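You operate a simulated robot arm through the tools that you are given. There is no shell and no other tool.

You are at the controls of a simulated robot arm. One attempt, no reset.

JOB
Oil the patch on lower block 72 from the green tray and store it in the extras drawer.
Fine: clamp it in the blue holder, use the cream cloth and felt pad; cloth back, holder lever free, drawer shut. Where these are worked on the way, their far stop is far enough and under half their travel is too little: holder lever. A coat counts when it lies all over at full strength: go over it till it gets no stronger.
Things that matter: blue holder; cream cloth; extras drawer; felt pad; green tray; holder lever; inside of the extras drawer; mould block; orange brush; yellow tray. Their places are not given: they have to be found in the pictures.

It is judged by the outcome, as a careful person would: the job done as asked, and still so three seconds after it is handed in. It fails if anything else is knocked over, pushed out of place, dropped, spilled or broken. Flat cloth is picked up by pressing the open fingertips on it (5 to 10 N) and closing them slowly along it; thin cloth reads only 2 to 8 mm in the jaws.

ROBOT AND FRAMES
A 6-joint arm with a two-finger gripper, fixed in place. Base frame: the origin is at the foot of the arm, x ahead of it, y to its left, z up. Lengths are in cm, angles in degrees, forces in N, time in s.
Its first joint turns from -166.0 to 166.0 degrees. Payload 2.45 kg.
The TCP is the grasp point between the finger pads, 2 cm short of the fingertips. In the tool frame z runs along the fingers and y along their closing line. The gripper opens to 14 cm. The gripper's body begins 16.8 cm behind the TCP.
Orientation is told as [roll, pitch, yaw] about the base's x, y, z axes, in that order, counted from this pose: with the fingers straight down and closing along the base's y, the tool's x points along the base's -x, its y along +y and its z along -z.

CONTROLS
- The arm moves only by the tool apply_moves. Its argument "motion" is one flat list of numbers, 7 for each row, row after row: the shift along the tool's x, y, z in cm, then the turn, a rotation vector about the tool's x, y, z in degrees, then the finger opening in cm, from 0 to 14. In form: [tx, ty, tz, rx, ry, rz, jaw, tx, ty, tz, rx, ry, rz, jaw, ...]. A call has 1 to 20 rows; each row is the pose to reach, as a shift and turn from the pose commanded when the call began, along the tool's axes at that moment. Rows are played at 5 a second. More than 5 cm and 8.6 degrees between two rows, or a gripper value outside its range, and nothing of the call is played. Where a pose cannot be reached the arm comes as near as it can. A force on the tool above 80 N (or 10 N above the force at the start of the call, whichever is more), or a blocked arm, ends the call early, and 0.2 s more pass. The fingers move at their own pace (about 4.5 cm/s each) and stop on an object; they squeeze with about 34 N. The grip force told is the motor's: it shows also when the fingers shut on nothing. Time passes only in rows, and 0.2 s behind the last, so rows that repeat a pose let the fingers close. The reply holds the time, the measured pose of the TCP, the force on the tool along the base axes, the opening and the grip force, in the units named above and with some noise, with the torque about the TCP (base axes, N m) and any sound that the robot's microphone picked up.
- Cameras (640 x 400 px; columns grow to the right, rows downward): "scene" is fixed at [4.95, -64.94, 165.07]; the picture's right is [0.73, -0.68, 0.00], its down [-0.34, -0.36, -0.87] and it looks along [0.59, 0.63, -0.50] (base axes); focal length 324 px, centre (320, 200). "wrist" rides on the gripper at [7.8, 1.1, -20.9] in the tool frame; the picture's right is [-0.14, 0.99, 0.00], its down [-0.92, -0.13, -0.37] and it looks along [-0.36, -0.05, 0.93] (tool axes); focal length 280 px, centre (320, 200).
- snapshot(camera): a new picture of that camera. The clock stands still meanwhile.
- probe_pixels(camera, pixels): for up to 12 pixels [column, row] of the newest picture of that camera ("zoom" is the newest enlarged one), the place [x, y, z] in the base frame of the surface seen there, good to about 0.3 cm. The clock stands still meanwhile.
- close_up(camera, box): a new picture of the part [left, top, right, bottom] of that camera's present view, enlarged. The clock stands still meanwhile.
- sign_off(): hands the job in; it is judged then, once.

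Leave the gripper open and the arm clear of the work at the hand-in unless told otherwise.

The tools are called after "Call:" as a command line: name --argument value ..., lists and objects as JSON in quotes. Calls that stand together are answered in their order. apply_moves: Moves the arm, as the interface text tells. Its arguments: {"type":"object","properties":{"motion":{"type":"array"}},"required":["motion"]} The other tools are called the same way: snapshot (camera) takes a picture; probe_pixels (camera, pixels) gives the place of the surface under pixels of a picture; close_up (camera, box) takes an enlarged picture of a part of a camera's view; sign_off () hands the job in.

At the start:

```text
time: 0.0
tool_pos: [63.37, 32.7, 123.51]
tool_rot: [-0.1, 0.0, 0.0]
force: [-0.4, 0.5, 0.6]
moment: [0.01, 0.0, -0.01]
grip_width: 13.97
grip_force: 0.0
```

scene: 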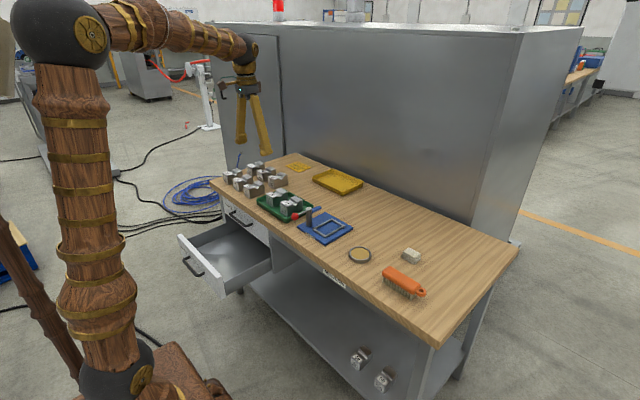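
wrist: 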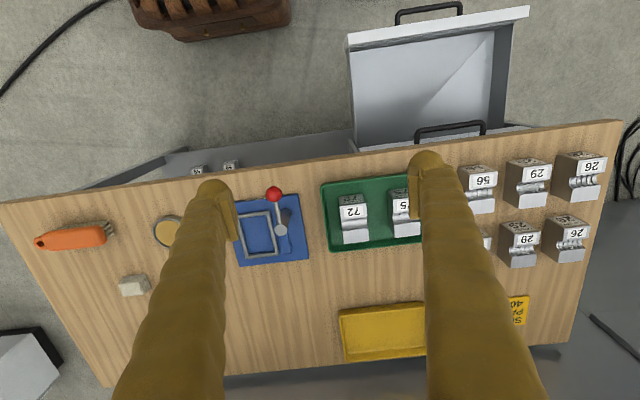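

I see a bench with a green tray holding numbered blocks, a blue holder with a red-knobbed lever, a round pad/tin, a whitish block-like thing, an orange brush, a yellow tray and an open drawer. I'll take enlarged pictures to identify each.

Call:
close_up --camera "scene" --box '[200, 140, 360, 240]'

Call:
close_up --camera "scene" --box '[290, 190, 450, 310]'

Call:
close_up --camera "wrist" --box '[220, 140, 460, 290]'

Call:
close_up --camera "wrist" --box '[0, 150, 240, 320]'

Call:
close_up --camera "wrist" --box '[340, 0, 640, 190]'

```text
4.00 times, centred on (280, 190) of scene
```

zoom: 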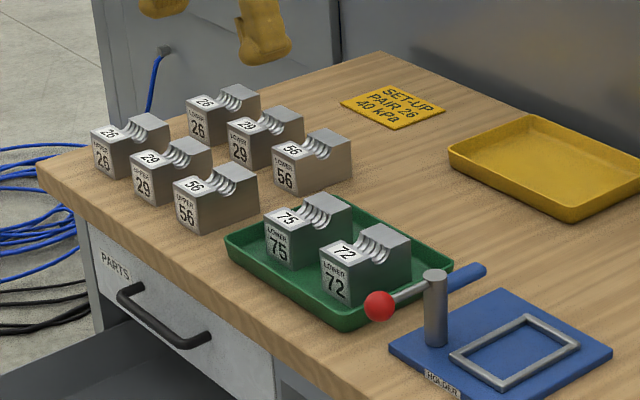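

```text
3.33 times, centred on (370, 250) of scene
```

zoom: 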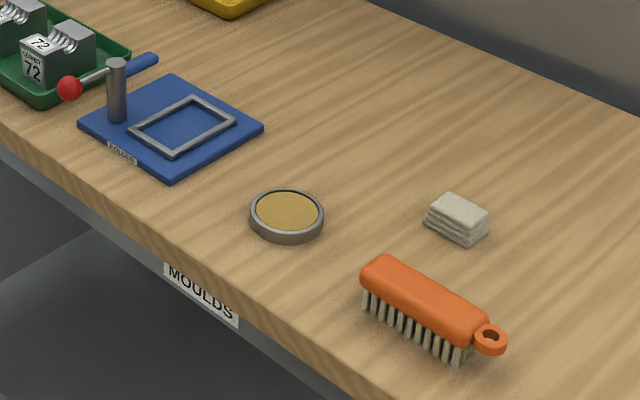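

```text
2.67 times, centred on (340, 215) of wrist
```

zoom: 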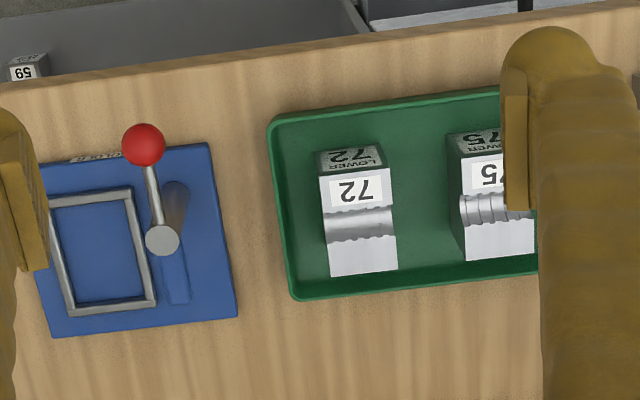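

```text
2.35 times, centred on (120, 235) of wrist
```

zoom: 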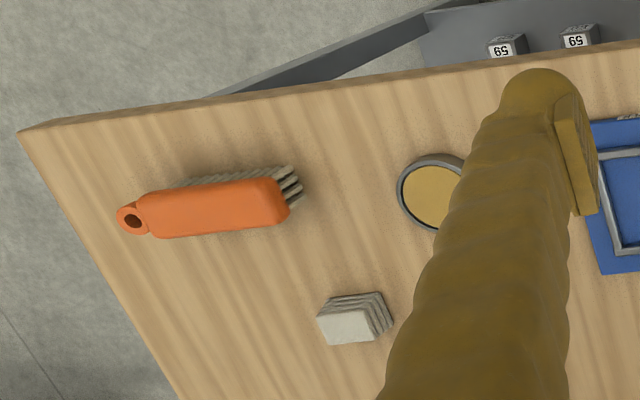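

```text
2.11 times, centred on (490, 95) of wrist
```

zoom: 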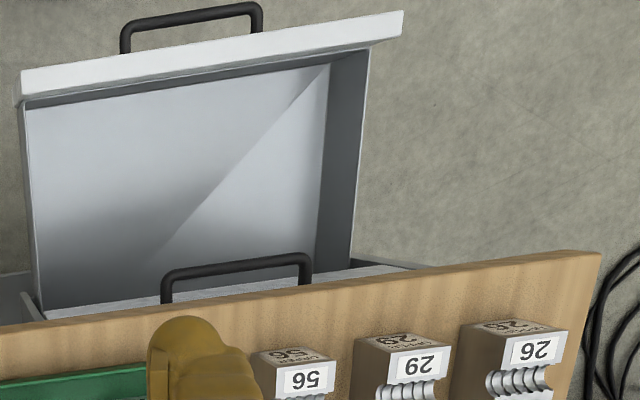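

Cloth looks like the folded pale stack, the felt pad is in the round dish. Now I take fresh full pictures to locate things.

Call:
snapshot --camera "scene"

Call:
snapshot --camera "wrist"

Call:
close_up --camera "scene" --box '[240, 180, 360, 255]'

```text
taken
```

scene: 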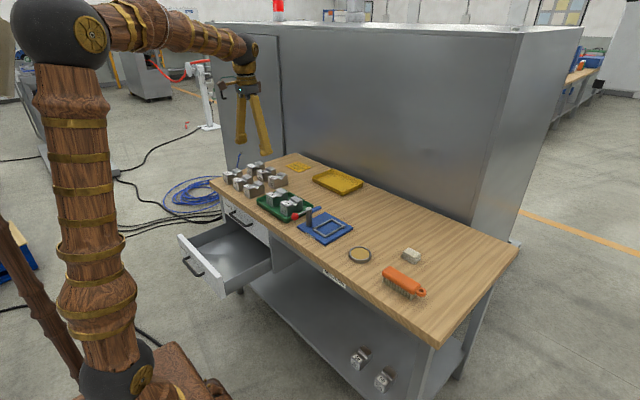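

```text
taken
```

wrist: 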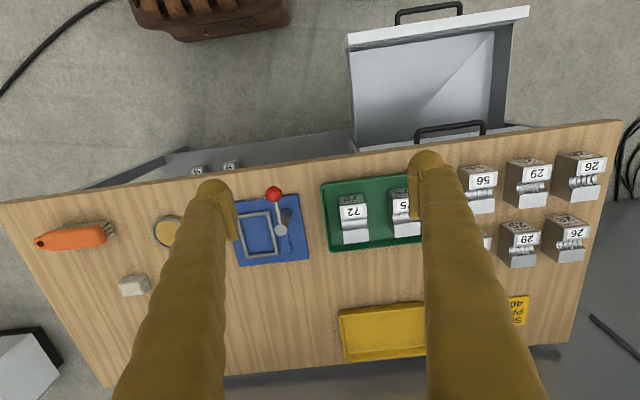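

```text
5.33 times, centred on (300, 218) of scene
```

zoom: 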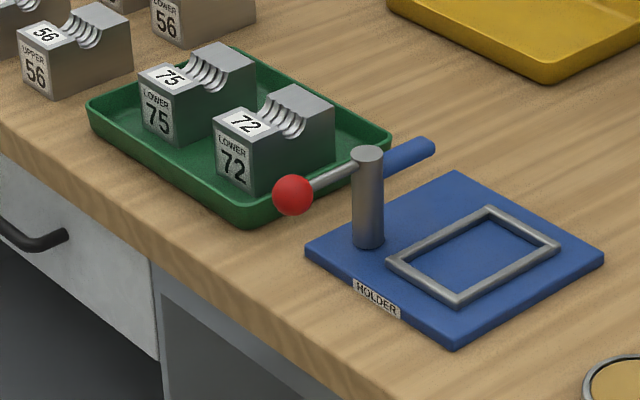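

Probing the wrist view: block 72, the tray, the holder frame, lever knob, felt dish, cloth, brush, yellow tray and the drawer.

Call:
probe_pixels --camera "wrist" --pixels '[[353, 213], [355, 235], [346, 225], [274, 194], [281, 230], [258, 235], [168, 232], [134, 286], [75, 238], [390, 320], [430, 80], [426, 10]]'

Call:
probe_pixels --camera "zoom" --pixels '[[245, 125], [305, 100], [283, 120], [232, 170], [292, 195], [367, 152], [474, 255], [410, 155], [388, 262], [458, 302], [558, 245], [490, 208]]'

Call:
probe_pixels --camera "scene" --pixels '[[359, 255], [411, 252], [411, 256], [403, 282], [421, 292], [192, 265], [225, 255], [238, 217], [228, 285], [180, 237], [337, 181], [334, 280]]'

```text
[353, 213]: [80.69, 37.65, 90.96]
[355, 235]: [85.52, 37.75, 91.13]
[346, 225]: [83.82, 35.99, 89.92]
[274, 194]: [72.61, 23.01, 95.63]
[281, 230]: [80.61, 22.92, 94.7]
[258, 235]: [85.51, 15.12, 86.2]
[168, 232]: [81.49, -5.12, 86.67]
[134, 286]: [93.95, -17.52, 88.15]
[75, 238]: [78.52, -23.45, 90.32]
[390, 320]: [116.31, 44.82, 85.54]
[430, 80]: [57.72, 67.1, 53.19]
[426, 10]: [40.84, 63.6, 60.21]
```

```text
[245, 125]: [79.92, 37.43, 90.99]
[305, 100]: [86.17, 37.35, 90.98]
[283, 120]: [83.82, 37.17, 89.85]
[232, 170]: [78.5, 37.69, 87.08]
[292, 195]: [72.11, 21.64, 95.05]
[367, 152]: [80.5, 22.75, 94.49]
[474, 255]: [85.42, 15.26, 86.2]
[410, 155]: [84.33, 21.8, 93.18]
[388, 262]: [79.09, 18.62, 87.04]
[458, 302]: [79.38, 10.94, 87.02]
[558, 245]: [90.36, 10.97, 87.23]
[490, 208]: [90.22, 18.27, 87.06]
```

```text
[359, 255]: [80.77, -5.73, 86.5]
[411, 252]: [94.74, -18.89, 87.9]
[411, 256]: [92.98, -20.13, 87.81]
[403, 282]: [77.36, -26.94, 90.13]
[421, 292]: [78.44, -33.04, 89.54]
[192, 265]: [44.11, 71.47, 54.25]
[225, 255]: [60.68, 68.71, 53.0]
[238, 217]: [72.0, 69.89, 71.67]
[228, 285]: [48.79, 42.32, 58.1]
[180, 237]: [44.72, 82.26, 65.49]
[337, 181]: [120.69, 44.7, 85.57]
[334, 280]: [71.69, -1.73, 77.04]
```

Bench top is near z 85; block 72 sits around (83, 37). Now I'll look at the drawer fronts and the other items more closely in the scene view.

Call:
close_up --camera "scene" --box '[170, 190, 290, 300]'

Call:
close_up --camera "scene" --box '[340, 230, 440, 300]'

```text
3.64 times, centred on (230, 245) of scene
```

zoom: 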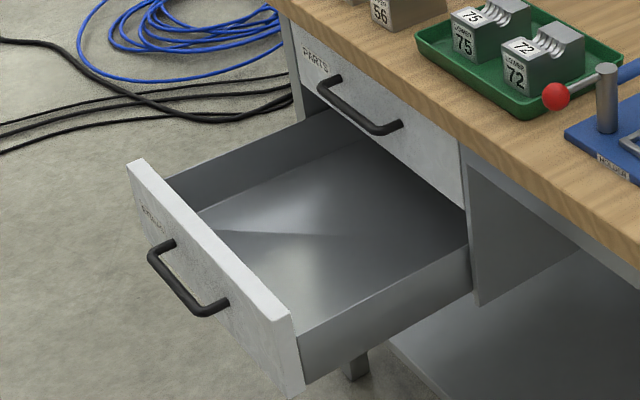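

```text
5.71 times, centred on (390, 265) of scene
```

zoom: 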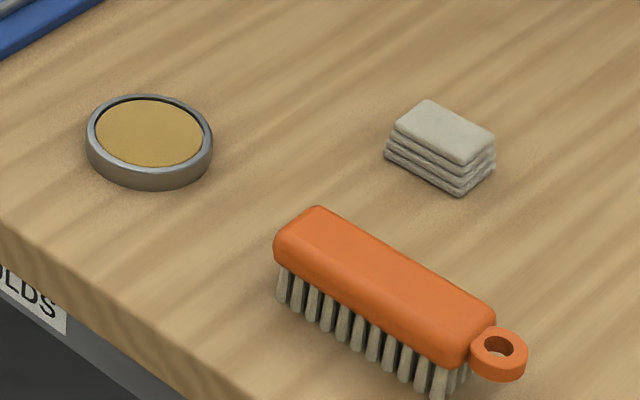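

The open drawer's front has a label by its handle at about scene (183,262); I'll enlarge that to read it.

Call:
close_up --camera "scene" --box '[172, 230, 212, 280]'

Call:
close_up --camera "scene" --box '[215, 195, 285, 250]'

```text
8.00 times, centred on (192, 255) of scene
```

zoom: 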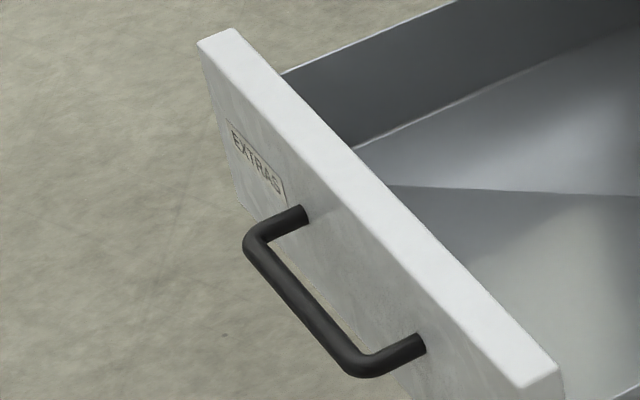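

```text
7.27 times, centred on (250, 222) of scene
```

zoom: 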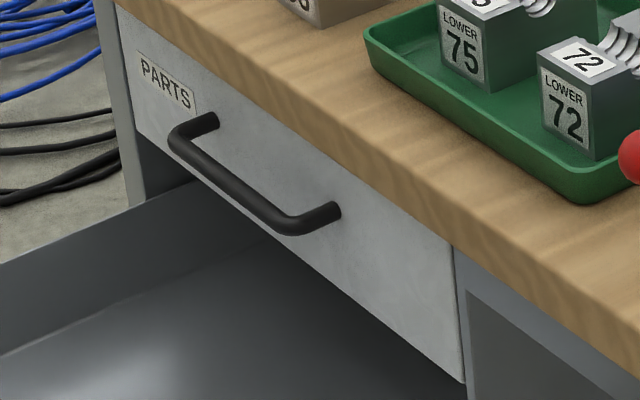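

The open drawer reads EXTRAS. Now I'll move the arm above block 72 for a close look with the wrist camera (to about (78, 37, 108)).

Call:
apply_moves --motion '[-3, 1, 3, 0, 0, 0, 14, -6, 2, 6, 0, 0, 0, 14, -9, 3, 9, 0, 0, 0, 14, -12, 4, 12, 0, 0, 0, 14, -15, 4.3, 15, 0, 0, 0, 14, -15, 4.3, 15, 0, 0, 0, 14]'

Call:
snapshot --camera "wrist"

```text
time: 1.4
tool_pos: [78.47, 37.03, 108.65]
tool_rot: [0.1, 0.0, 0.1]
force: [-0.3, -1.2, 0.2]
moment: [-0.01, -0.04, 0.02]
grip_width: 14.02
grip_force: 0.0
```

```text
taken
```

wrist: 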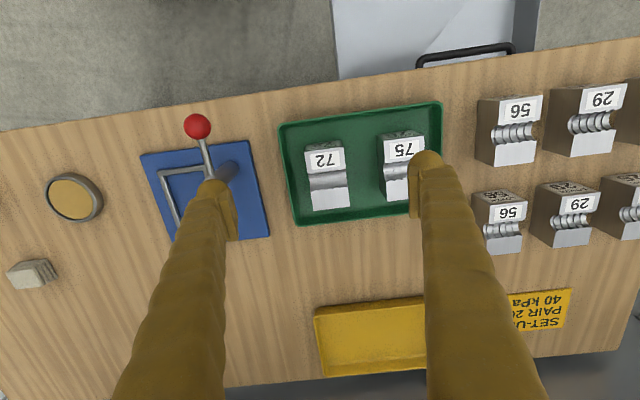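

Call:
close_up --camera "wrist" --box '[270, 95, 450, 230]'

Call:
close_up --camera "wrist" --box '[130, 105, 290, 245]'

Call:
close_up --camera "wrist" --box '[300, 135, 360, 215]'

```text
2.96 times, centred on (360, 162) of wrist
```

zoom: 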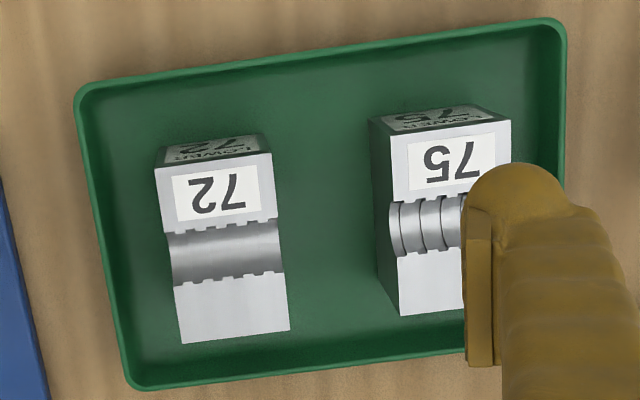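

```text
2.86 times, centred on (210, 175) of wrist
```

zoom: 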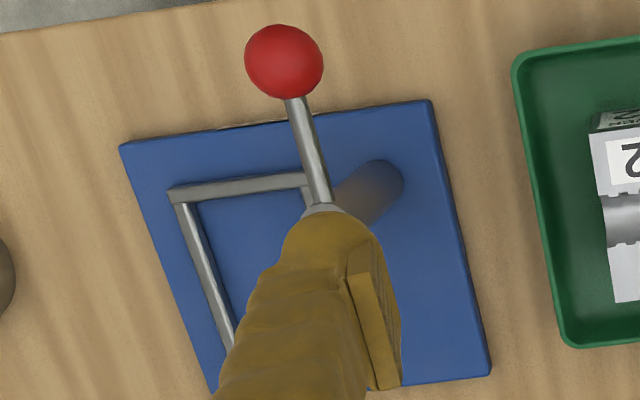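

```text
5.00 times, centred on (330, 175) of wrist
```

zoom: 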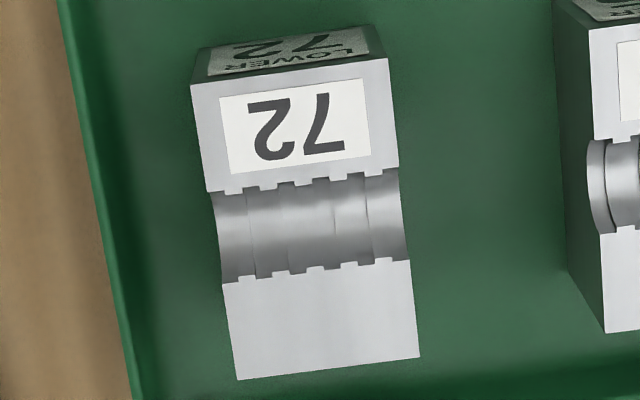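

Block 72's top shows a label, a ribbed groove and a flat land. I'll probe the block's corners and the neighbour/tray edges in this zoom.

Call:
probe_pixels --camera "zoom" --pixels '[[194, 90], [385, 64], [240, 376], [414, 354], [225, 278], [405, 262], [208, 187], [395, 172], [310, 230], [593, 35], [608, 328], [120, 300]]'

Call:
probe_pixels --camera "wrist" --pixels '[[293, 210], [285, 130], [440, 105], [300, 222], [150, 160], [268, 235], [243, 145], [172, 172], [180, 232], [360, 240], [75, 197], [33, 272]]'

```text
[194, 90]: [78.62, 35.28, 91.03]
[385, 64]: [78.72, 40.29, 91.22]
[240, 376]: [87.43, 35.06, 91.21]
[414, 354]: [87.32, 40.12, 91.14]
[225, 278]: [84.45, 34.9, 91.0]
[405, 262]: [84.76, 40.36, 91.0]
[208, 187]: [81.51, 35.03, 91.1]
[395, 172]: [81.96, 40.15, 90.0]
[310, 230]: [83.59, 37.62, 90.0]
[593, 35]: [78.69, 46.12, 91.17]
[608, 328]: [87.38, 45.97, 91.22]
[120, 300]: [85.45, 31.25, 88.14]
```

```text
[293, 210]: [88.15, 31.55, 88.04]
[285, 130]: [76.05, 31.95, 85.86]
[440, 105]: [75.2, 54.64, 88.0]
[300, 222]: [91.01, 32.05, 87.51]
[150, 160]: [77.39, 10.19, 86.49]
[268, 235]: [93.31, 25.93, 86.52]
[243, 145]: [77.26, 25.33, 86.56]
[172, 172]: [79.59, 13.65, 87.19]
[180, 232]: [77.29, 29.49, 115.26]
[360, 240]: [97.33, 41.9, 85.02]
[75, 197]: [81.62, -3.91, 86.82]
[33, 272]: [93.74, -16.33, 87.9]
```

Block 72 spans x 78.5–87.5, y 35.0–40.3, top z 91.1. Next I look at the holder from above: shift to y ≈ 16.

Call:
apply_moves --motion '[0, -4.5, 0, 0, 0, 0, 14, 0, -9, 0, 0, 0, 0, 14, 0, -13.5, 0, 0, 0, 0, 14, 0, -18, 0, 0, 0, 0, 14, 0, -20.5, 0, 0, 0, 0, 14, 0, -20.5, 0, 0, 0, 0, 14]'

Call:
snapshot --camera "wrist"

Call:
close_up --camera "wrist" --box '[230, 80, 430, 240]'

```text
time: 2.8
tool_pos: [78.44, 16.7, 108.48]
tool_rot: [0.1, 0.0, 0.0]
force: [0.2, 0.2, -1.1]
moment: [-0.02, -0.02, 0.0]
grip_width: 13.99
grip_force: 0.0
```

```text
taken
```

wrist: 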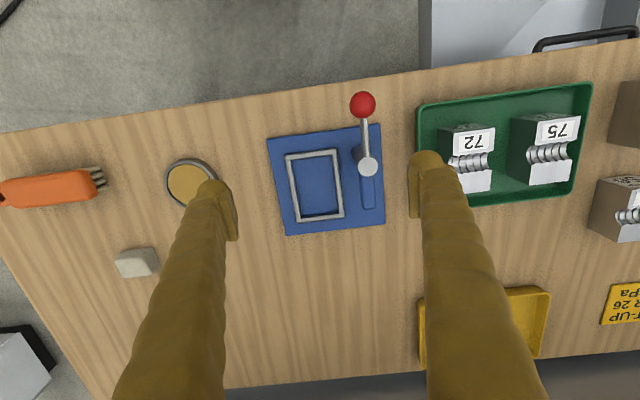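

```text
2.50 times, centred on (330, 160) of wrist
```

zoom: 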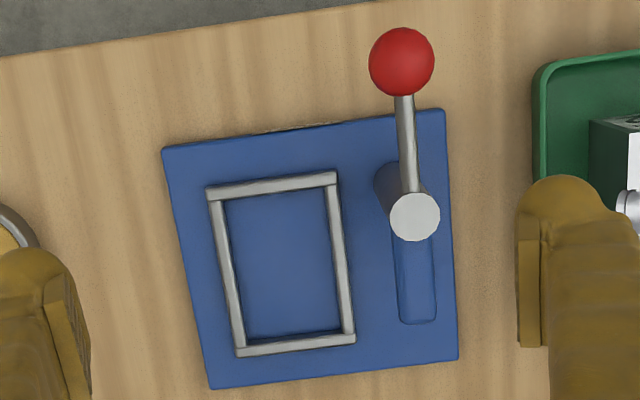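

Probing the frame's inner/outer corners, the post, knob and the blue arm in this zoom.

Call:
probe_pixels --camera "zoom" --pixels '[[212, 193], [332, 177], [241, 348], [350, 338], [228, 203], [324, 190], [246, 332], [340, 326], [402, 62], [414, 216], [417, 312], [415, 260]]'

Call:
close_up --camera "wrist" --box '[340, 80, 400, 230]'

```text
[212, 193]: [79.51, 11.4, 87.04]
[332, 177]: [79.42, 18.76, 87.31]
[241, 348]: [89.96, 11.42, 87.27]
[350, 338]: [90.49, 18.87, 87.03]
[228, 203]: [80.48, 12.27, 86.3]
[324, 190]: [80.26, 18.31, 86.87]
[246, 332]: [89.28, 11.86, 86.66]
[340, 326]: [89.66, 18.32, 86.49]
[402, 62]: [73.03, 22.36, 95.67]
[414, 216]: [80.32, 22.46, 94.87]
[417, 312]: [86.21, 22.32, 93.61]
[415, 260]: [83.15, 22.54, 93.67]
```

```text
2.67 times, centred on (370, 155) of wrist
```

zoom: 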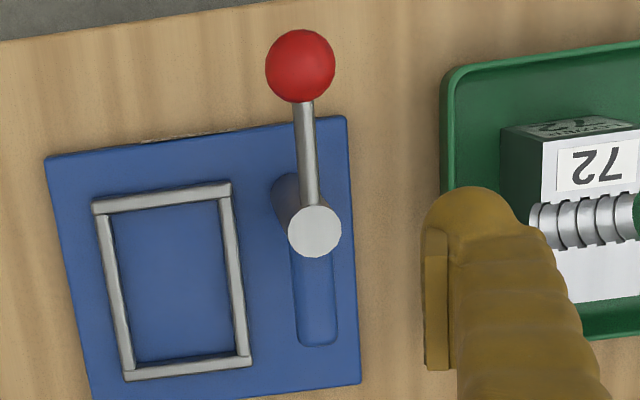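

The frame's inside is about x 80–89.7, y 11.9–18.3, centre about (84.8, 15.0). The block (9.0 × 5.2) fits in the same orientation. I go back above block 72, lower, to look for the patch.

Call:
apply_moves --motion '[-1, 4.5, 0, 0, 0, 0, 14, -2, 9, 0, 0, 0, 0, 14, -3, 13.5, 0, 0, 0, 0, 14, -4, 18, 0, 0, 0, 0, 14, -4.6, 21.1, 2, 0, 0, 0, 14, -4.6, 21.1, 6, 0, 0, 0, 14, -4.6, 21.1, 9, 0, 0, 0, 14, -4.6, 21.1, 9, 0, 0, 0, 14]'

Call:
close_up --camera "wrist" --box '[240, 100, 400, 220]'

Call:
snapshot --camera "wrist"

```text
time: 4.6
tool_pos: [82.96, 37.54, 99.56]
tool_rot: [-0.1, 0.0, 0.0]
force: [0.4, 0.0, 0.8]
moment: [-0.02, 0.0, -0.02]
grip_width: 13.98
grip_force: 0.0
```

```text
3.33 times, centred on (320, 160) of wrist
```

zoom: 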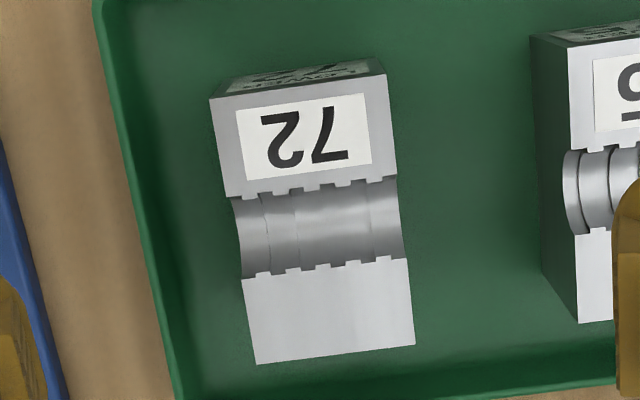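

```text
taken
```

wrist: 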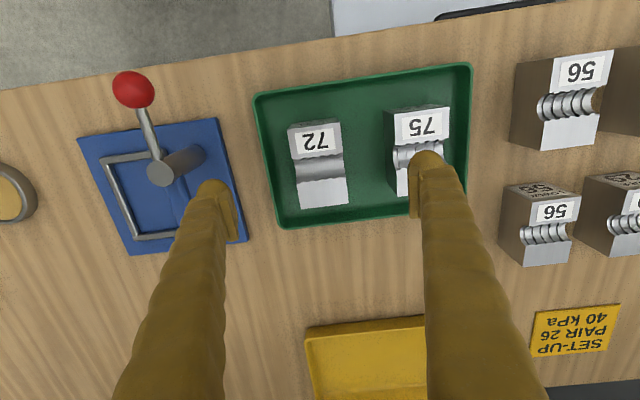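

No marked patch is visible yet on 72. I probe the tray floor for the block's height, and the block sides.

Call:
probe_pixels --camera "wrist" --pixels '[[365, 150], [330, 215], [372, 190], [318, 193], [318, 165], [306, 142], [292, 128], [338, 122], [302, 207], [346, 203]]'

```text
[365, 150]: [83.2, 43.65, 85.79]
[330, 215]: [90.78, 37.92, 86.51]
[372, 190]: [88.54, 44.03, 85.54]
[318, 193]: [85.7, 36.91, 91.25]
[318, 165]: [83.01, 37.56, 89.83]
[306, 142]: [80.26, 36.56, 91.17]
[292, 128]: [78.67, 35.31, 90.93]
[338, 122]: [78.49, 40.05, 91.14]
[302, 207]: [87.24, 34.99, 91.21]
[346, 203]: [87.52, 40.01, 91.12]
```

Block bottom is at about z 85.6, so it's 5.5 tall. I narrow the jaws to 7 cm and go down to TCP z ≈ 89.6 around block 72.

Call:
apply_moves --motion '[0, 0.05, 0, 0, 0, 0, 7.2, 0, 0.05, 0, 0, 0, 0, 7.2, 0, 0.05, 0, 0, 0, 0, 7.2, 0, 0.05, 0, 0, 0, 0, 7.2, 0, 0.05, 0, 0, 0, 0, 7.2, 0, 0.05, 3, 0, 0, 0, 7.2, 0, 0.05, 6, 0, 0, 0, 7.2, 0, 0.05, 8.5, 0, 0, 0, 7.2, 0, 0.05, 9.9, 0, 0, 0, 7.2, 0, 0.05, 9.9, 0, 0, 0, 7.2]'

Call:
snapshot --camera "wrist"

```text
time: 6.8
tool_pos: [82.96, 37.63, 89.46]
tool_rot: [0.0, 0.0, 0.0]
force: [-0.3, 0.1, -0.8]
moment: [0.02, -0.03, -0.01]
grip_width: 7.19
grip_force: 0.0
```

```text
taken
```

wrist: 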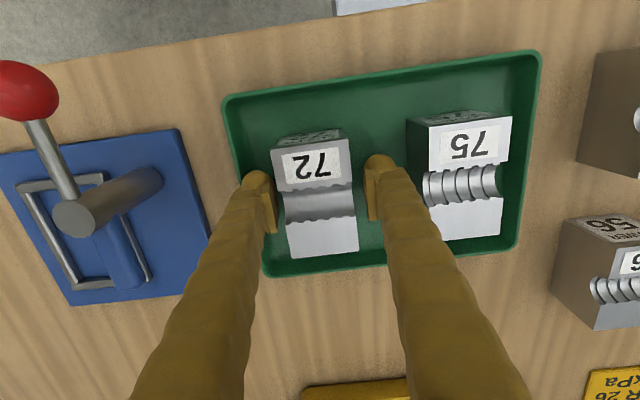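

The fingers straddle block 72 symmetrically. Close slowly to grip, then hold.

Call:
apply_moves --motion '[0, 0, 0, 0, 0, 0, 6.4, 0, 0, 0, 0, 0, 0, 5.8, 0, 0, 0, 0, 0, 0, 5.3, 0, 0, 0, 0, 0, 0, 4.8, 0, 0, 0, 0, 0, 0, 4.5, 0, 0, 0, 0, 0, 0, 4.5, 0, 0, 0, 0, 0, 0, 4.5]'

```text
time: 8.4
tool_pos: [82.86, 37.64, 89.61]
tool_rot: [0.0, 0.0, 0.0]
force: [0.5, -1.5, -0.4]
moment: [0.01, 0.04, -0.04]
grip_width: 5.5
grip_force: 33.9
```

Gripped at 5.5 cm with full force. Lift straight up 10 cm.

Call:
apply_moves --motion '[0, 0, -1, 0, 0, 0, 4.5, 0, 0, -3, 0, 0, 0, 4.5, 0, 0, -5.5, 0, 0, 0, 4.5, 0, 0, -8, 0, 0, 0, 4.5, 0, 0, -11, 0, 0, 0, 4.5, 0, 0, -11, 0, 0, 0, 4.5]'

Call:
snapshot --camera "wrist"

```text
time: 9.8
tool_pos: [82.98, 37.73, 100.41]
tool_rot: [0.0, -0.1, 0.1]
force: [-0.3, -0.8, -6.6]
moment: [-0.04, 0.03, 0.01]
grip_width: 5.52
grip_force: 34.2
```

```text
taken
```

wrist: 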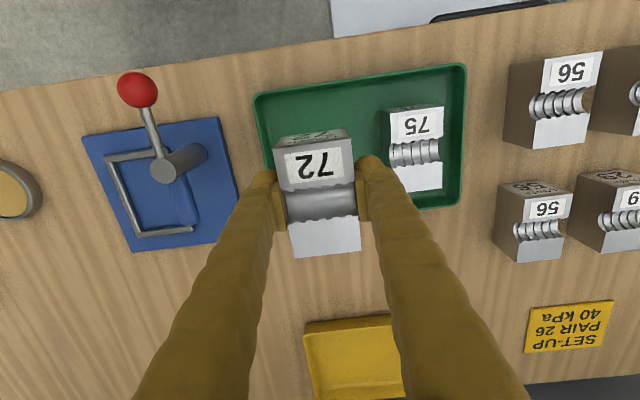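

Lifted (about 0.65 kg). Carry it high over the lever to above the holder at about (84.8, 15.0).

Call:
apply_moves --motion '[0, -1, -3, 0, 0, 0, 4.5, -0.3, -5, -4, 0, 0, 0, 4.5, -0.8, -9.5, -4, 0, 0, 0, 4.5, -1.2, -14, -4, 0, 0, 0, 4.5, -1.6, -18.5, -4, 0, 0, 0, 4.5, -1.85, -22, -4, 0, 0, 0, 4.5, -1.85, -22.7, -4, 0, 0, 0, 4.5, -1.85, -22.7, -4, 0, 0, 0, 4.5]'

Call:
snapshot --camera "wrist"

Call:
close_up --camera "scene" --box '[270, 160, 370, 250]'

```text
time: 11.6
tool_pos: [84.96, 14.96, 104.59]
tool_rot: [0.1, 0.0, 0.0]
force: [0.4, 0.5, -6.7]
moment: [0.02, 0.0, -0.01]
grip_width: 5.51
grip_force: 34.2
```

```text
taken
```

wrist: 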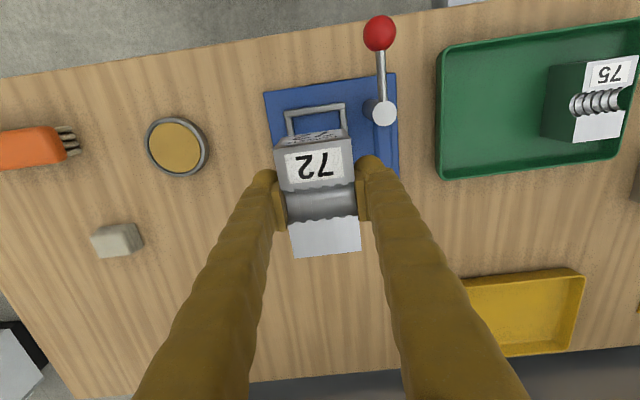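

```text
4.44 times, centred on (320, 205) of scene
```

zoom: 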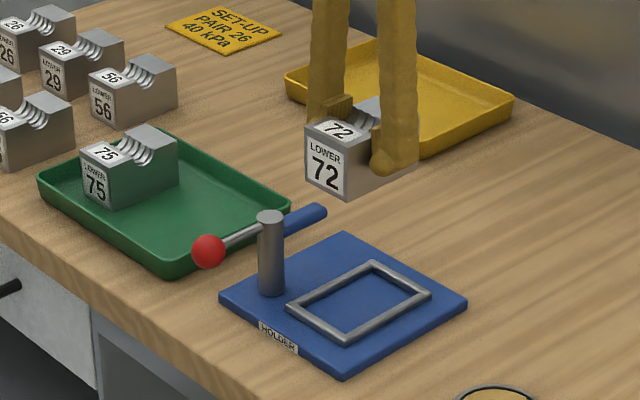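

The block hangs above the holder. I re-probe the frame bars in this zoom to fix its centre.

Call:
probe_pixels --camera "zoom" --pixels '[[317, 323], [400, 278], [328, 285], [388, 316], [289, 307], [345, 338], [429, 293], [371, 264], [340, 300], [270, 217]]'

Call:
probe_pixels --camera "wrist" --pixels '[[316, 107], [287, 124], [345, 120], [288, 112], [343, 106], [353, 168], [278, 172], [359, 245], [296, 254]]'

```text
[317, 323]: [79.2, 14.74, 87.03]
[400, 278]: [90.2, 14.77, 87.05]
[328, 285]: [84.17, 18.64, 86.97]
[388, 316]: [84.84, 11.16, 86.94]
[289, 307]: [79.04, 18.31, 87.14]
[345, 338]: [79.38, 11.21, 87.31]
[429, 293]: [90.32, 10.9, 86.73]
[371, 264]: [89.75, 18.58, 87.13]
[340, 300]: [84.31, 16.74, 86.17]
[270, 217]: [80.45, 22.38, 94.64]
```

```text
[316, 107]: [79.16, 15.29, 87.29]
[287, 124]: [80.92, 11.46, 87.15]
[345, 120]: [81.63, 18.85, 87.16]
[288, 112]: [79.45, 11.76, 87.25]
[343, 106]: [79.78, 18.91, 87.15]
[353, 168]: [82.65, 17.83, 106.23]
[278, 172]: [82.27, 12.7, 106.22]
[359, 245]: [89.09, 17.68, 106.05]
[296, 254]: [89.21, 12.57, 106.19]
```

Frame centre is about (84.7, 15.0). Descend to just above the plate (TCP z ≈ 90.9).

Call:
apply_moves --motion '[0.25, 0, 4, 0, 0, 0, 4.5, 0.25, 0, 8, 0, 0, 0, 4.5, 0.25, 0, 11, 0, 0, 0, 4.5, 0.25, 0, 13, 0, 0, 0, 4.5, 0.25, 0, 13.6, 0, 0, 0, 4.5, 0.25, 0, 13.6, 0, 0, 0, 4.5]'

Call:
snapshot --camera "wrist"

Call:
close_up --camera "scene" --box '[280, 190, 360, 250]'

```text
time: 13.0
tool_pos: [84.49, 15.1, 90.81]
tool_rot: [0.0, -0.1, 0.1]
force: [-0.7, 0.1, -6.6]
moment: [0.03, 0.05, 0.05]
grip_width: 5.5
grip_force: 33.7
```

```text
taken
```

wrist: 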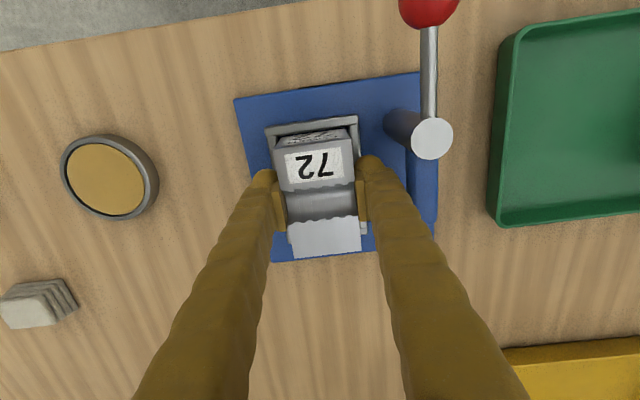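

```text
6.67 times, centred on (320, 220) of scene
```

zoom: 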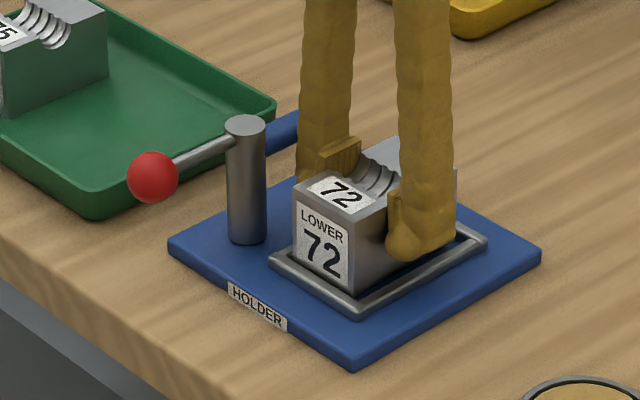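

The block is centred within the frame. Lower in small steps until contact shows in the force.

Call:
apply_moves --motion '[0, 0, 0.2, 0, 0, 0, 4.5, 0, 0, 0.4, 0, 0, 0, 4.5, 0, 0, 0.55, 0, 0, 0, 4.5, 0, 0, 0.65, 0, 0, 0, 4.5, 0, 0, 0.65, 0, 0, 0, 4.5]'

```text
time: 14.2
tool_pos: [84.5, 15.1, 90.32]
tool_rot: [0.0, 0.1, -0.1]
force: [-0.6, 0.6, -6.5]
moment: [0.03, 0.0, 0.02]
grip_width: 5.51
grip_force: 34.2
```

Still hanging (−6.5 N). Lower a little more.

Call:
apply_moves --motion '[0, 0, 0.1, 0, 0, 0, 4.5, 0, 0, 0.2, 0, 0, 0, 4.5, 0, 0, 0.3, 0, 0, 0, 4.5, 0, 0, 0.3, 0, 0, 0, 4.5]'

```text
time: 15.2
tool_pos: [84.65, 15.15, 90.34]
tool_rot: [0.0, -0.1, 0.0]
force: [-7.9, 2.2, 34.0]
moment: [0.02, -0.17, 0.02]
grip_width: 5.53
grip_force: 34.5
```

Contact (34 N up): it stands on the plate. Ease back 0.2 and open the jaws gently to 7.5, then rise.

Call:
apply_moves --motion '[0, 0, -0.22, 0, 0, 0, 4.5, 0, 0, -0.22, 0, 0, 0, 4.5, 0, 0, -0.22, 0, 0, 0, 6, 0, 0, -0.22, 0, 0, 0, 7.2, 0, 0, -0.22, 0, 0, 0, 7.2, 0, 0, -0.22, 0, 0, 0, 7.2]'

Call:
snapshot --camera "wrist"

```text
time: 16.6
tool_pos: [84.7, 15.01, 90.37]
tool_rot: [0.0, 0.0, 0.0]
force: [0.4, 0.1, 1.0]
moment: [-0.01, 0.03, -0.04]
grip_width: 7.21
grip_force: 0.1
```

```text
taken
```

wrist: 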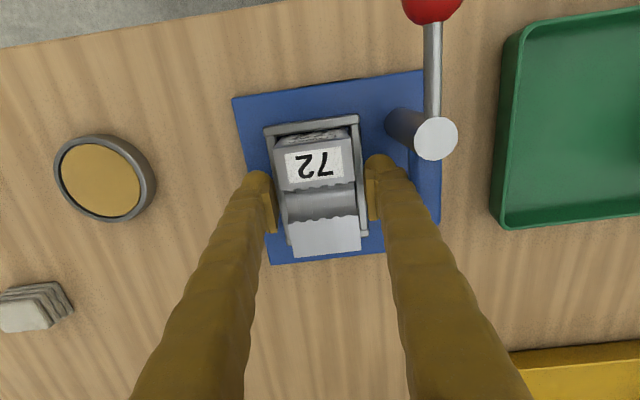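

Released; the block stands in the frame. Rise straight up 12 cm and look.

Call:
apply_moves --motion '[0, 0, -2, 0, 0, 0, 7.2, 0, 0, -5, 0, 0, 0, 7.2, 0, 0, -9, 0, 0, 0, 7.2, 0, 0, -13, 0, 0, 0, 12, 0, 0, -15, 0, 0, 0, 14, 0, 0, -15, 0, 0, 0, 14]'

Call:
snapshot --camera "wrist"

Call:
close_up --camera "wrist" --box '[240, 40, 420, 200]'

Call:
close_up --camera "scene" --box '[280, 190, 360, 250]'

```text
time: 18.0
tool_pos: [84.37, 14.9, 105.27]
tool_rot: [-0.1, 0.0, 0.0]
force: [-0.2, 0.4, 0.0]
moment: [0.02, -0.01, -0.03]
grip_width: 13.99
grip_force: 0.6
```

```text
taken
```

wrist: 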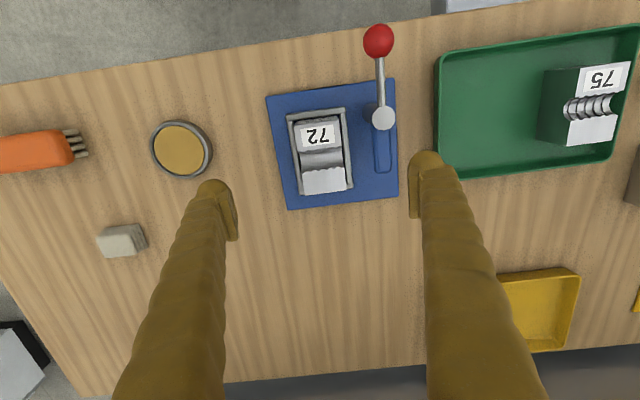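

```text
2.50 times, centred on (330, 120) of wrist
```

zoom: 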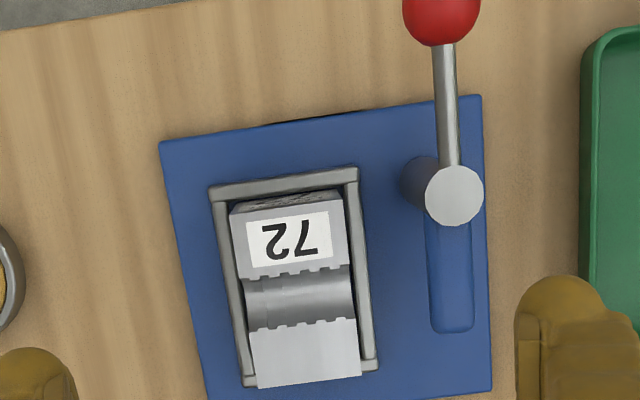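

```text
6.67 times, centred on (320, 220) of scene
```

zoom: 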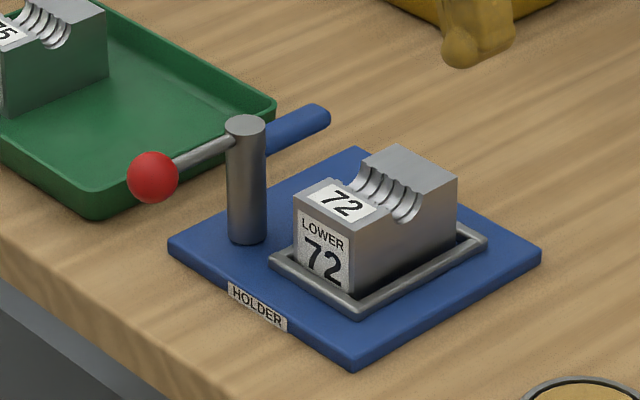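

The block sits in the frame. Probing its corners, and the lever's knob, rod and blue arm for the swing.

Call:
probe_pixels --camera "zoom" --pixels '[[343, 204], [296, 183], [352, 212], [405, 165], [456, 178], [395, 147], [153, 178], [200, 152], [245, 124], [322, 110], [300, 145], [246, 235]]'

Call:
probe_pixels --camera "wrist" --pixels '[[378, 40], [380, 75], [383, 117], [383, 145], [383, 165], [301, 125], [341, 120], [306, 192], [345, 186], [325, 158]]'

```text
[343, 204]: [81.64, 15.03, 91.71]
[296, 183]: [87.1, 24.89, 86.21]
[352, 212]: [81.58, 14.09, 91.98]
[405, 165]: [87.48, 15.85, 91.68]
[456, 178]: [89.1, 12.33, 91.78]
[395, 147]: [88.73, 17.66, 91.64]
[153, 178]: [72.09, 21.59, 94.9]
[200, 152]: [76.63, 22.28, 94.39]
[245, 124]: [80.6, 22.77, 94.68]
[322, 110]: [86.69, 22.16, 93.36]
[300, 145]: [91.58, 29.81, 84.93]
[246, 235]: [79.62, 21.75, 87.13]
```

```text
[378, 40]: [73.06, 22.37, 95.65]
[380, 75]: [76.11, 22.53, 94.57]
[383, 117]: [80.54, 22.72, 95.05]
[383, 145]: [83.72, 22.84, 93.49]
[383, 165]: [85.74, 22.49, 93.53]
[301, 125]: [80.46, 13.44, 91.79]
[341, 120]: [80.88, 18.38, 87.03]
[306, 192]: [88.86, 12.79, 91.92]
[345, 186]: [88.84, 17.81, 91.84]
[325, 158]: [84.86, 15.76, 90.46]
```

Knob is centred near (72.9, 22.4, 94.2), radius ~1.5; the post at (80.5, 22.6). The blue arm must swing over the block, so the knob has to go from −x round toward +y. I close the jaws and go down beside the knob on its −y side at (73, 17.5).

Call:
apply_moves --motion '[4, 0.8, 0, 0, 0, 0, 10, 8, 1.6, 0, 0, 0, 0, 6, 11.5, 2.5, 0, 0, 0, 0, 2, 11.5, 2.5, 0, 0, 0, 0, 0, 11.5, 2.5, 0, 0, 0, 0, 0, 11.5, 2.5, 4, 0, 0, 0, 0, 11.5, 2.5, 8, 0, 0, 0, 0, 11.5, 2.5, 10.8, 0, 0, 0, 0, 11.5, 2.5, 10.8, 0, 0, 0, 0]'

Call:
snapshot --camera "wrist"

Call:
close_up --camera "scene" --box '[270, 180, 370, 255]'

```text
time: 20.0
tool_pos: [73.02, 17.43, 94.46]
tool_rot: [0.0, -0.1, 0.0]
force: [-0.5, 0.1, 0.6]
moment: [0.02, -0.01, -0.01]
grip_width: 0.01
grip_force: 26.5
```

```text
taken
```

wrist: 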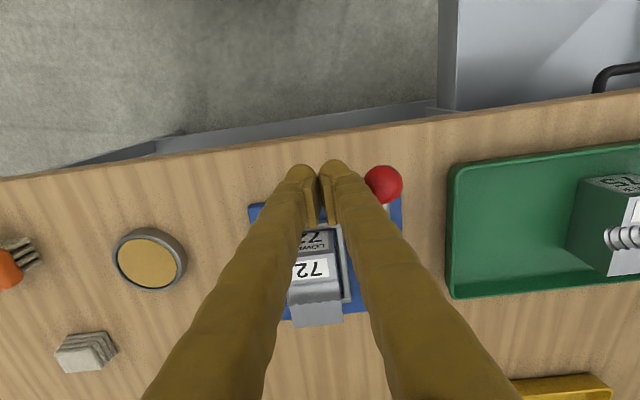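

```text
5.33 times, centred on (320, 218) of scene
```

zoom: 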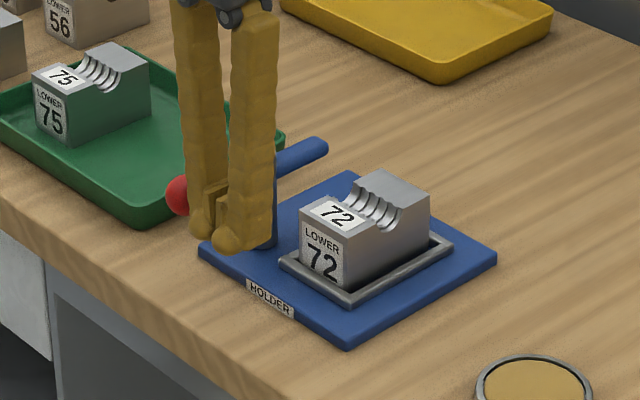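

Fingers are beside the knob. I push the knob along its arc toward +y, first to about 45°.

Call:
apply_moves --motion '[-0.1, 1.2, 0, 0, 0, 0, 0, -0.1, 2.2, 0, 0, 0, 0, 0, 0.22, 3.0, 0, 0, 0, 0, 0, 0.52, 3.81, 0, 0, 0, 0, 0, 0.64, 4.75, 0, 0, 0, 0, 0, 0.74, 5.68, 0, 0, 0, 0, 0, 0.6, 6.7, 0, 0, 0, 0, 0, 0.43, 7.69, 0, 0, 0, 0, 0]'

Call:
snapshot --camera "wrist"

Call:
close_up --camera "scene" --box '[270, 180, 370, 255]'

```text
time: 21.8
tool_pos: [72.78, 25.29, 94.48]
tool_rot: [0.0, 0.0, 0.1]
force: [-0.2, -0.1, 0.1]
moment: [-0.01, -0.02, 0.03]
grip_width: 0.0
grip_force: 29.6
```

```text
taken
```

wrist: 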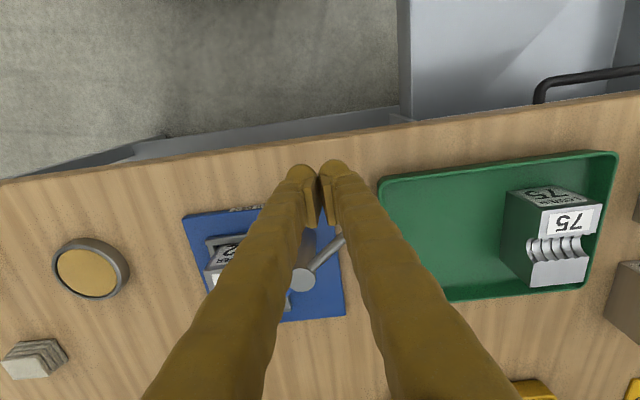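

```text
5.33 times, centred on (320, 218) of scene
```

zoom: 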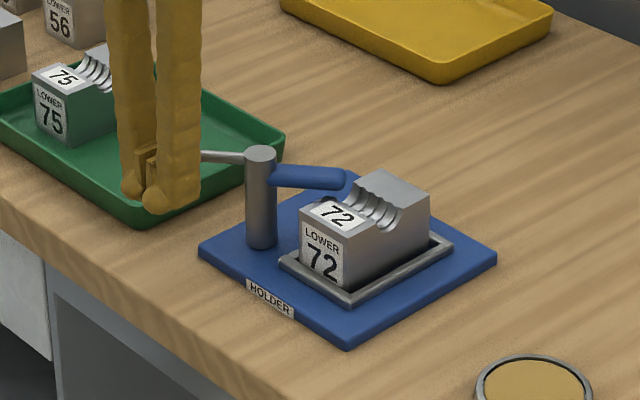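

The lever swings freely and the blue arm nears the block. Continue the arc to about 90°.

Call:
apply_moves --motion '[-0.43, 0.98, 0, 0, 0, 0, 0, -0.93, 1.96, 0, 0, 0, 0, 0, -1.71, 2.81, 0, 0, 0, 0, 0, -2.49, 3.66, 0, 0, 0, 0, 0, -3.0, 4.0, 0, 0, 0, 0, 0, -3.53, 4.26, 0, 0, 0, 0, 0, -4.1, 4.6, 0, 0, 0, 0, 0, -4.58, 4.86, 0, 0, 0, 0, 0]'

Call:
snapshot --camera "wrist"

Call:
close_up --camera "scene" --box '[270, 180, 370, 255]'

```text
time: 23.4
tool_pos: [75.98, 29.64, 94.1]
tool_rot: [-0.2, 0.9, 0.0]
force: [-24.6, 3.5, -6.6]
moment: [-0.23, 0.36, 0.15]
grip_width: 0.0
grip_force: 29.5
stopped in row 7: the force on the tool passed its limit at 86 N (the readings are from after the stop); the commanded pose is now the measured one
```

```text
taken
```

wrist: 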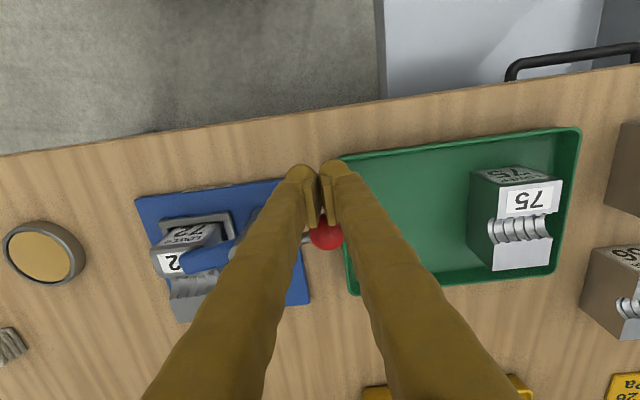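

```text
5.33 times, centred on (320, 218) of scene
```

zoom: 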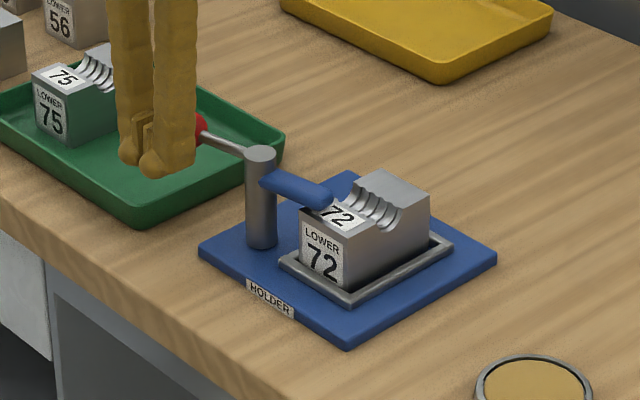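

The lever hit a hard stop and the blue arm lies across the label end of the block. Back off the fingers (−x) and rise, then check the lever stays.

Call:
apply_moves --motion '[0.6, 0, 0, 0, 0, 0, 0, 1.5, -0.5, 0, 0, 0, 0, 0, 2.5, -1.5, 0, 0, 0, 0, 0, 2.5, -1.5, -4, 0, 0, 0, 0, 2.5, -1.5, -8, 0, 0, 0, 0, 2.5, -1.5, -12, 0, 0, 0, 0, 2.5, -1.5, -12, 0, 0, 0, 0]'

Call:
snapshot --camera "wrist"

Call:
close_up --camera "scene" --box '[270, 180, 370, 255]'

```text
time: 25.0
tool_pos: [73.67, 28.17, 106.09]
tool_rot: [-0.2, 0.7, 0.0]
force: [-0.1, 0.0, 0.5]
moment: [0.01, 0.0, -0.01]
grip_width: 0.02
grip_force: 28.9
```

```text
taken
```

wrist: 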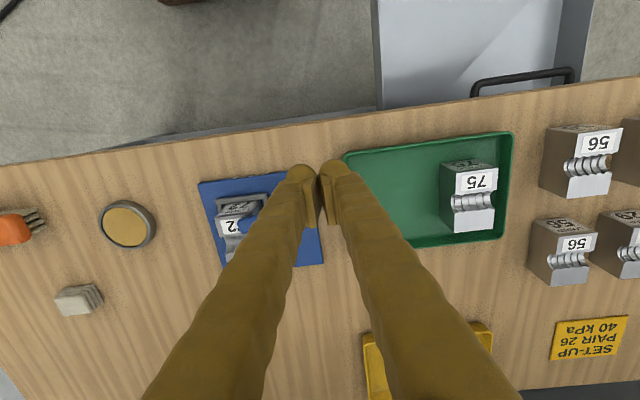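

```text
5.33 times, centred on (320, 218) of scene
```

zoom: 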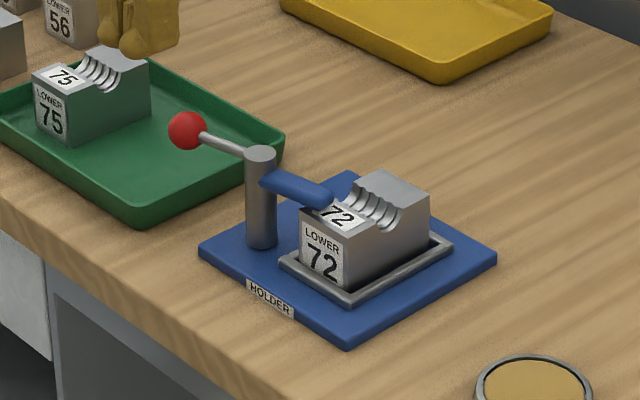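

The lever stays put. Probe the knob and blue arm to see its angle.

Call:
probe_pixels --camera "zoom" --pixels '[[187, 130], [225, 144], [260, 152], [285, 182], [318, 197], [330, 205], [345, 213], [415, 180], [375, 205]]'

```text
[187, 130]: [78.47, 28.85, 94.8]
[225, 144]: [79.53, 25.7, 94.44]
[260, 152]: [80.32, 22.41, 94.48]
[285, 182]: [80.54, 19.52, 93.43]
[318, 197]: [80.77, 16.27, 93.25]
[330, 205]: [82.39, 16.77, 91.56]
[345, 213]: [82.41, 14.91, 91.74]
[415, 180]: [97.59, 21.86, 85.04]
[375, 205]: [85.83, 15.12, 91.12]
```

Lever is at about 80° at its stop, clamping the block. Now travel to above the cloth (about (90, −17)), correct the slight tilt, and look.

Call:
apply_moves --motion '[-1.5, -4.1, 0, -0.2, -0.7, 0, 4, -3, -8.2, 0, -0.2, -0.7, 0, 8, -4.5, -12.3, 0, -0.2, -0.7, 0, 12, -6, -16.4, 0, -0.2, -0.7, 0, 14, -7.5, -20.5, 0, -0.2, -0.7, 0, 14, -9, -24.6, 0, -0.2, -0.7, 0, 14, -10.5, -28.7, 0, -0.2, -0.7, 0, 14, -12, -32.8, 0, -0.2, -0.7, 0, 14, -13.5, -36.9, 0, -0.2, -0.7, 0, 14, -15, -41, 0, -0.2, -0.7, 0, 14, -16.3, -45, 0, -0.2, -0.7, 0, 14, -16.3, -45, 0, -0.2, -0.7, 0, 14]'

Call:
snapshot --camera "wrist"

Call:
close_up --camera "wrist" --box '[260, 100, 400, 230]'

```text
time: 27.6
tool_pos: [89.84, -17.03, 106.33]
tool_rot: [-0.1, -0.1, 0.0]
force: [-0.3, 0.2, 0.2]
moment: [0.04, 0.01, 0.01]
grip_width: 13.97
grip_force: 0.0
```

```text
taken
```

wrist: 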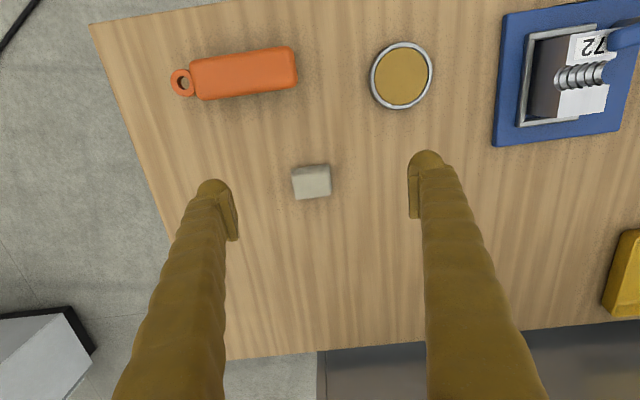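

```text
3.08 times, centred on (330, 165) of wrist
```

zoom: 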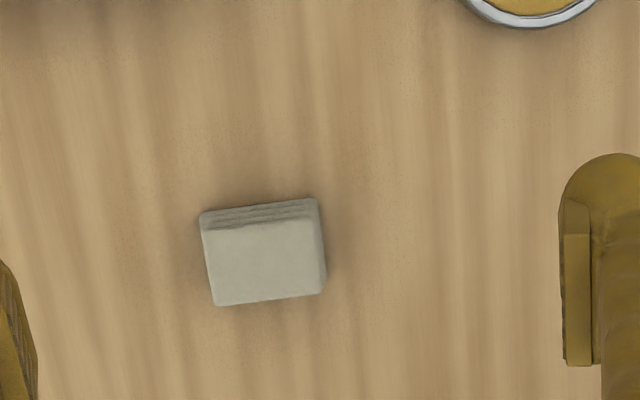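

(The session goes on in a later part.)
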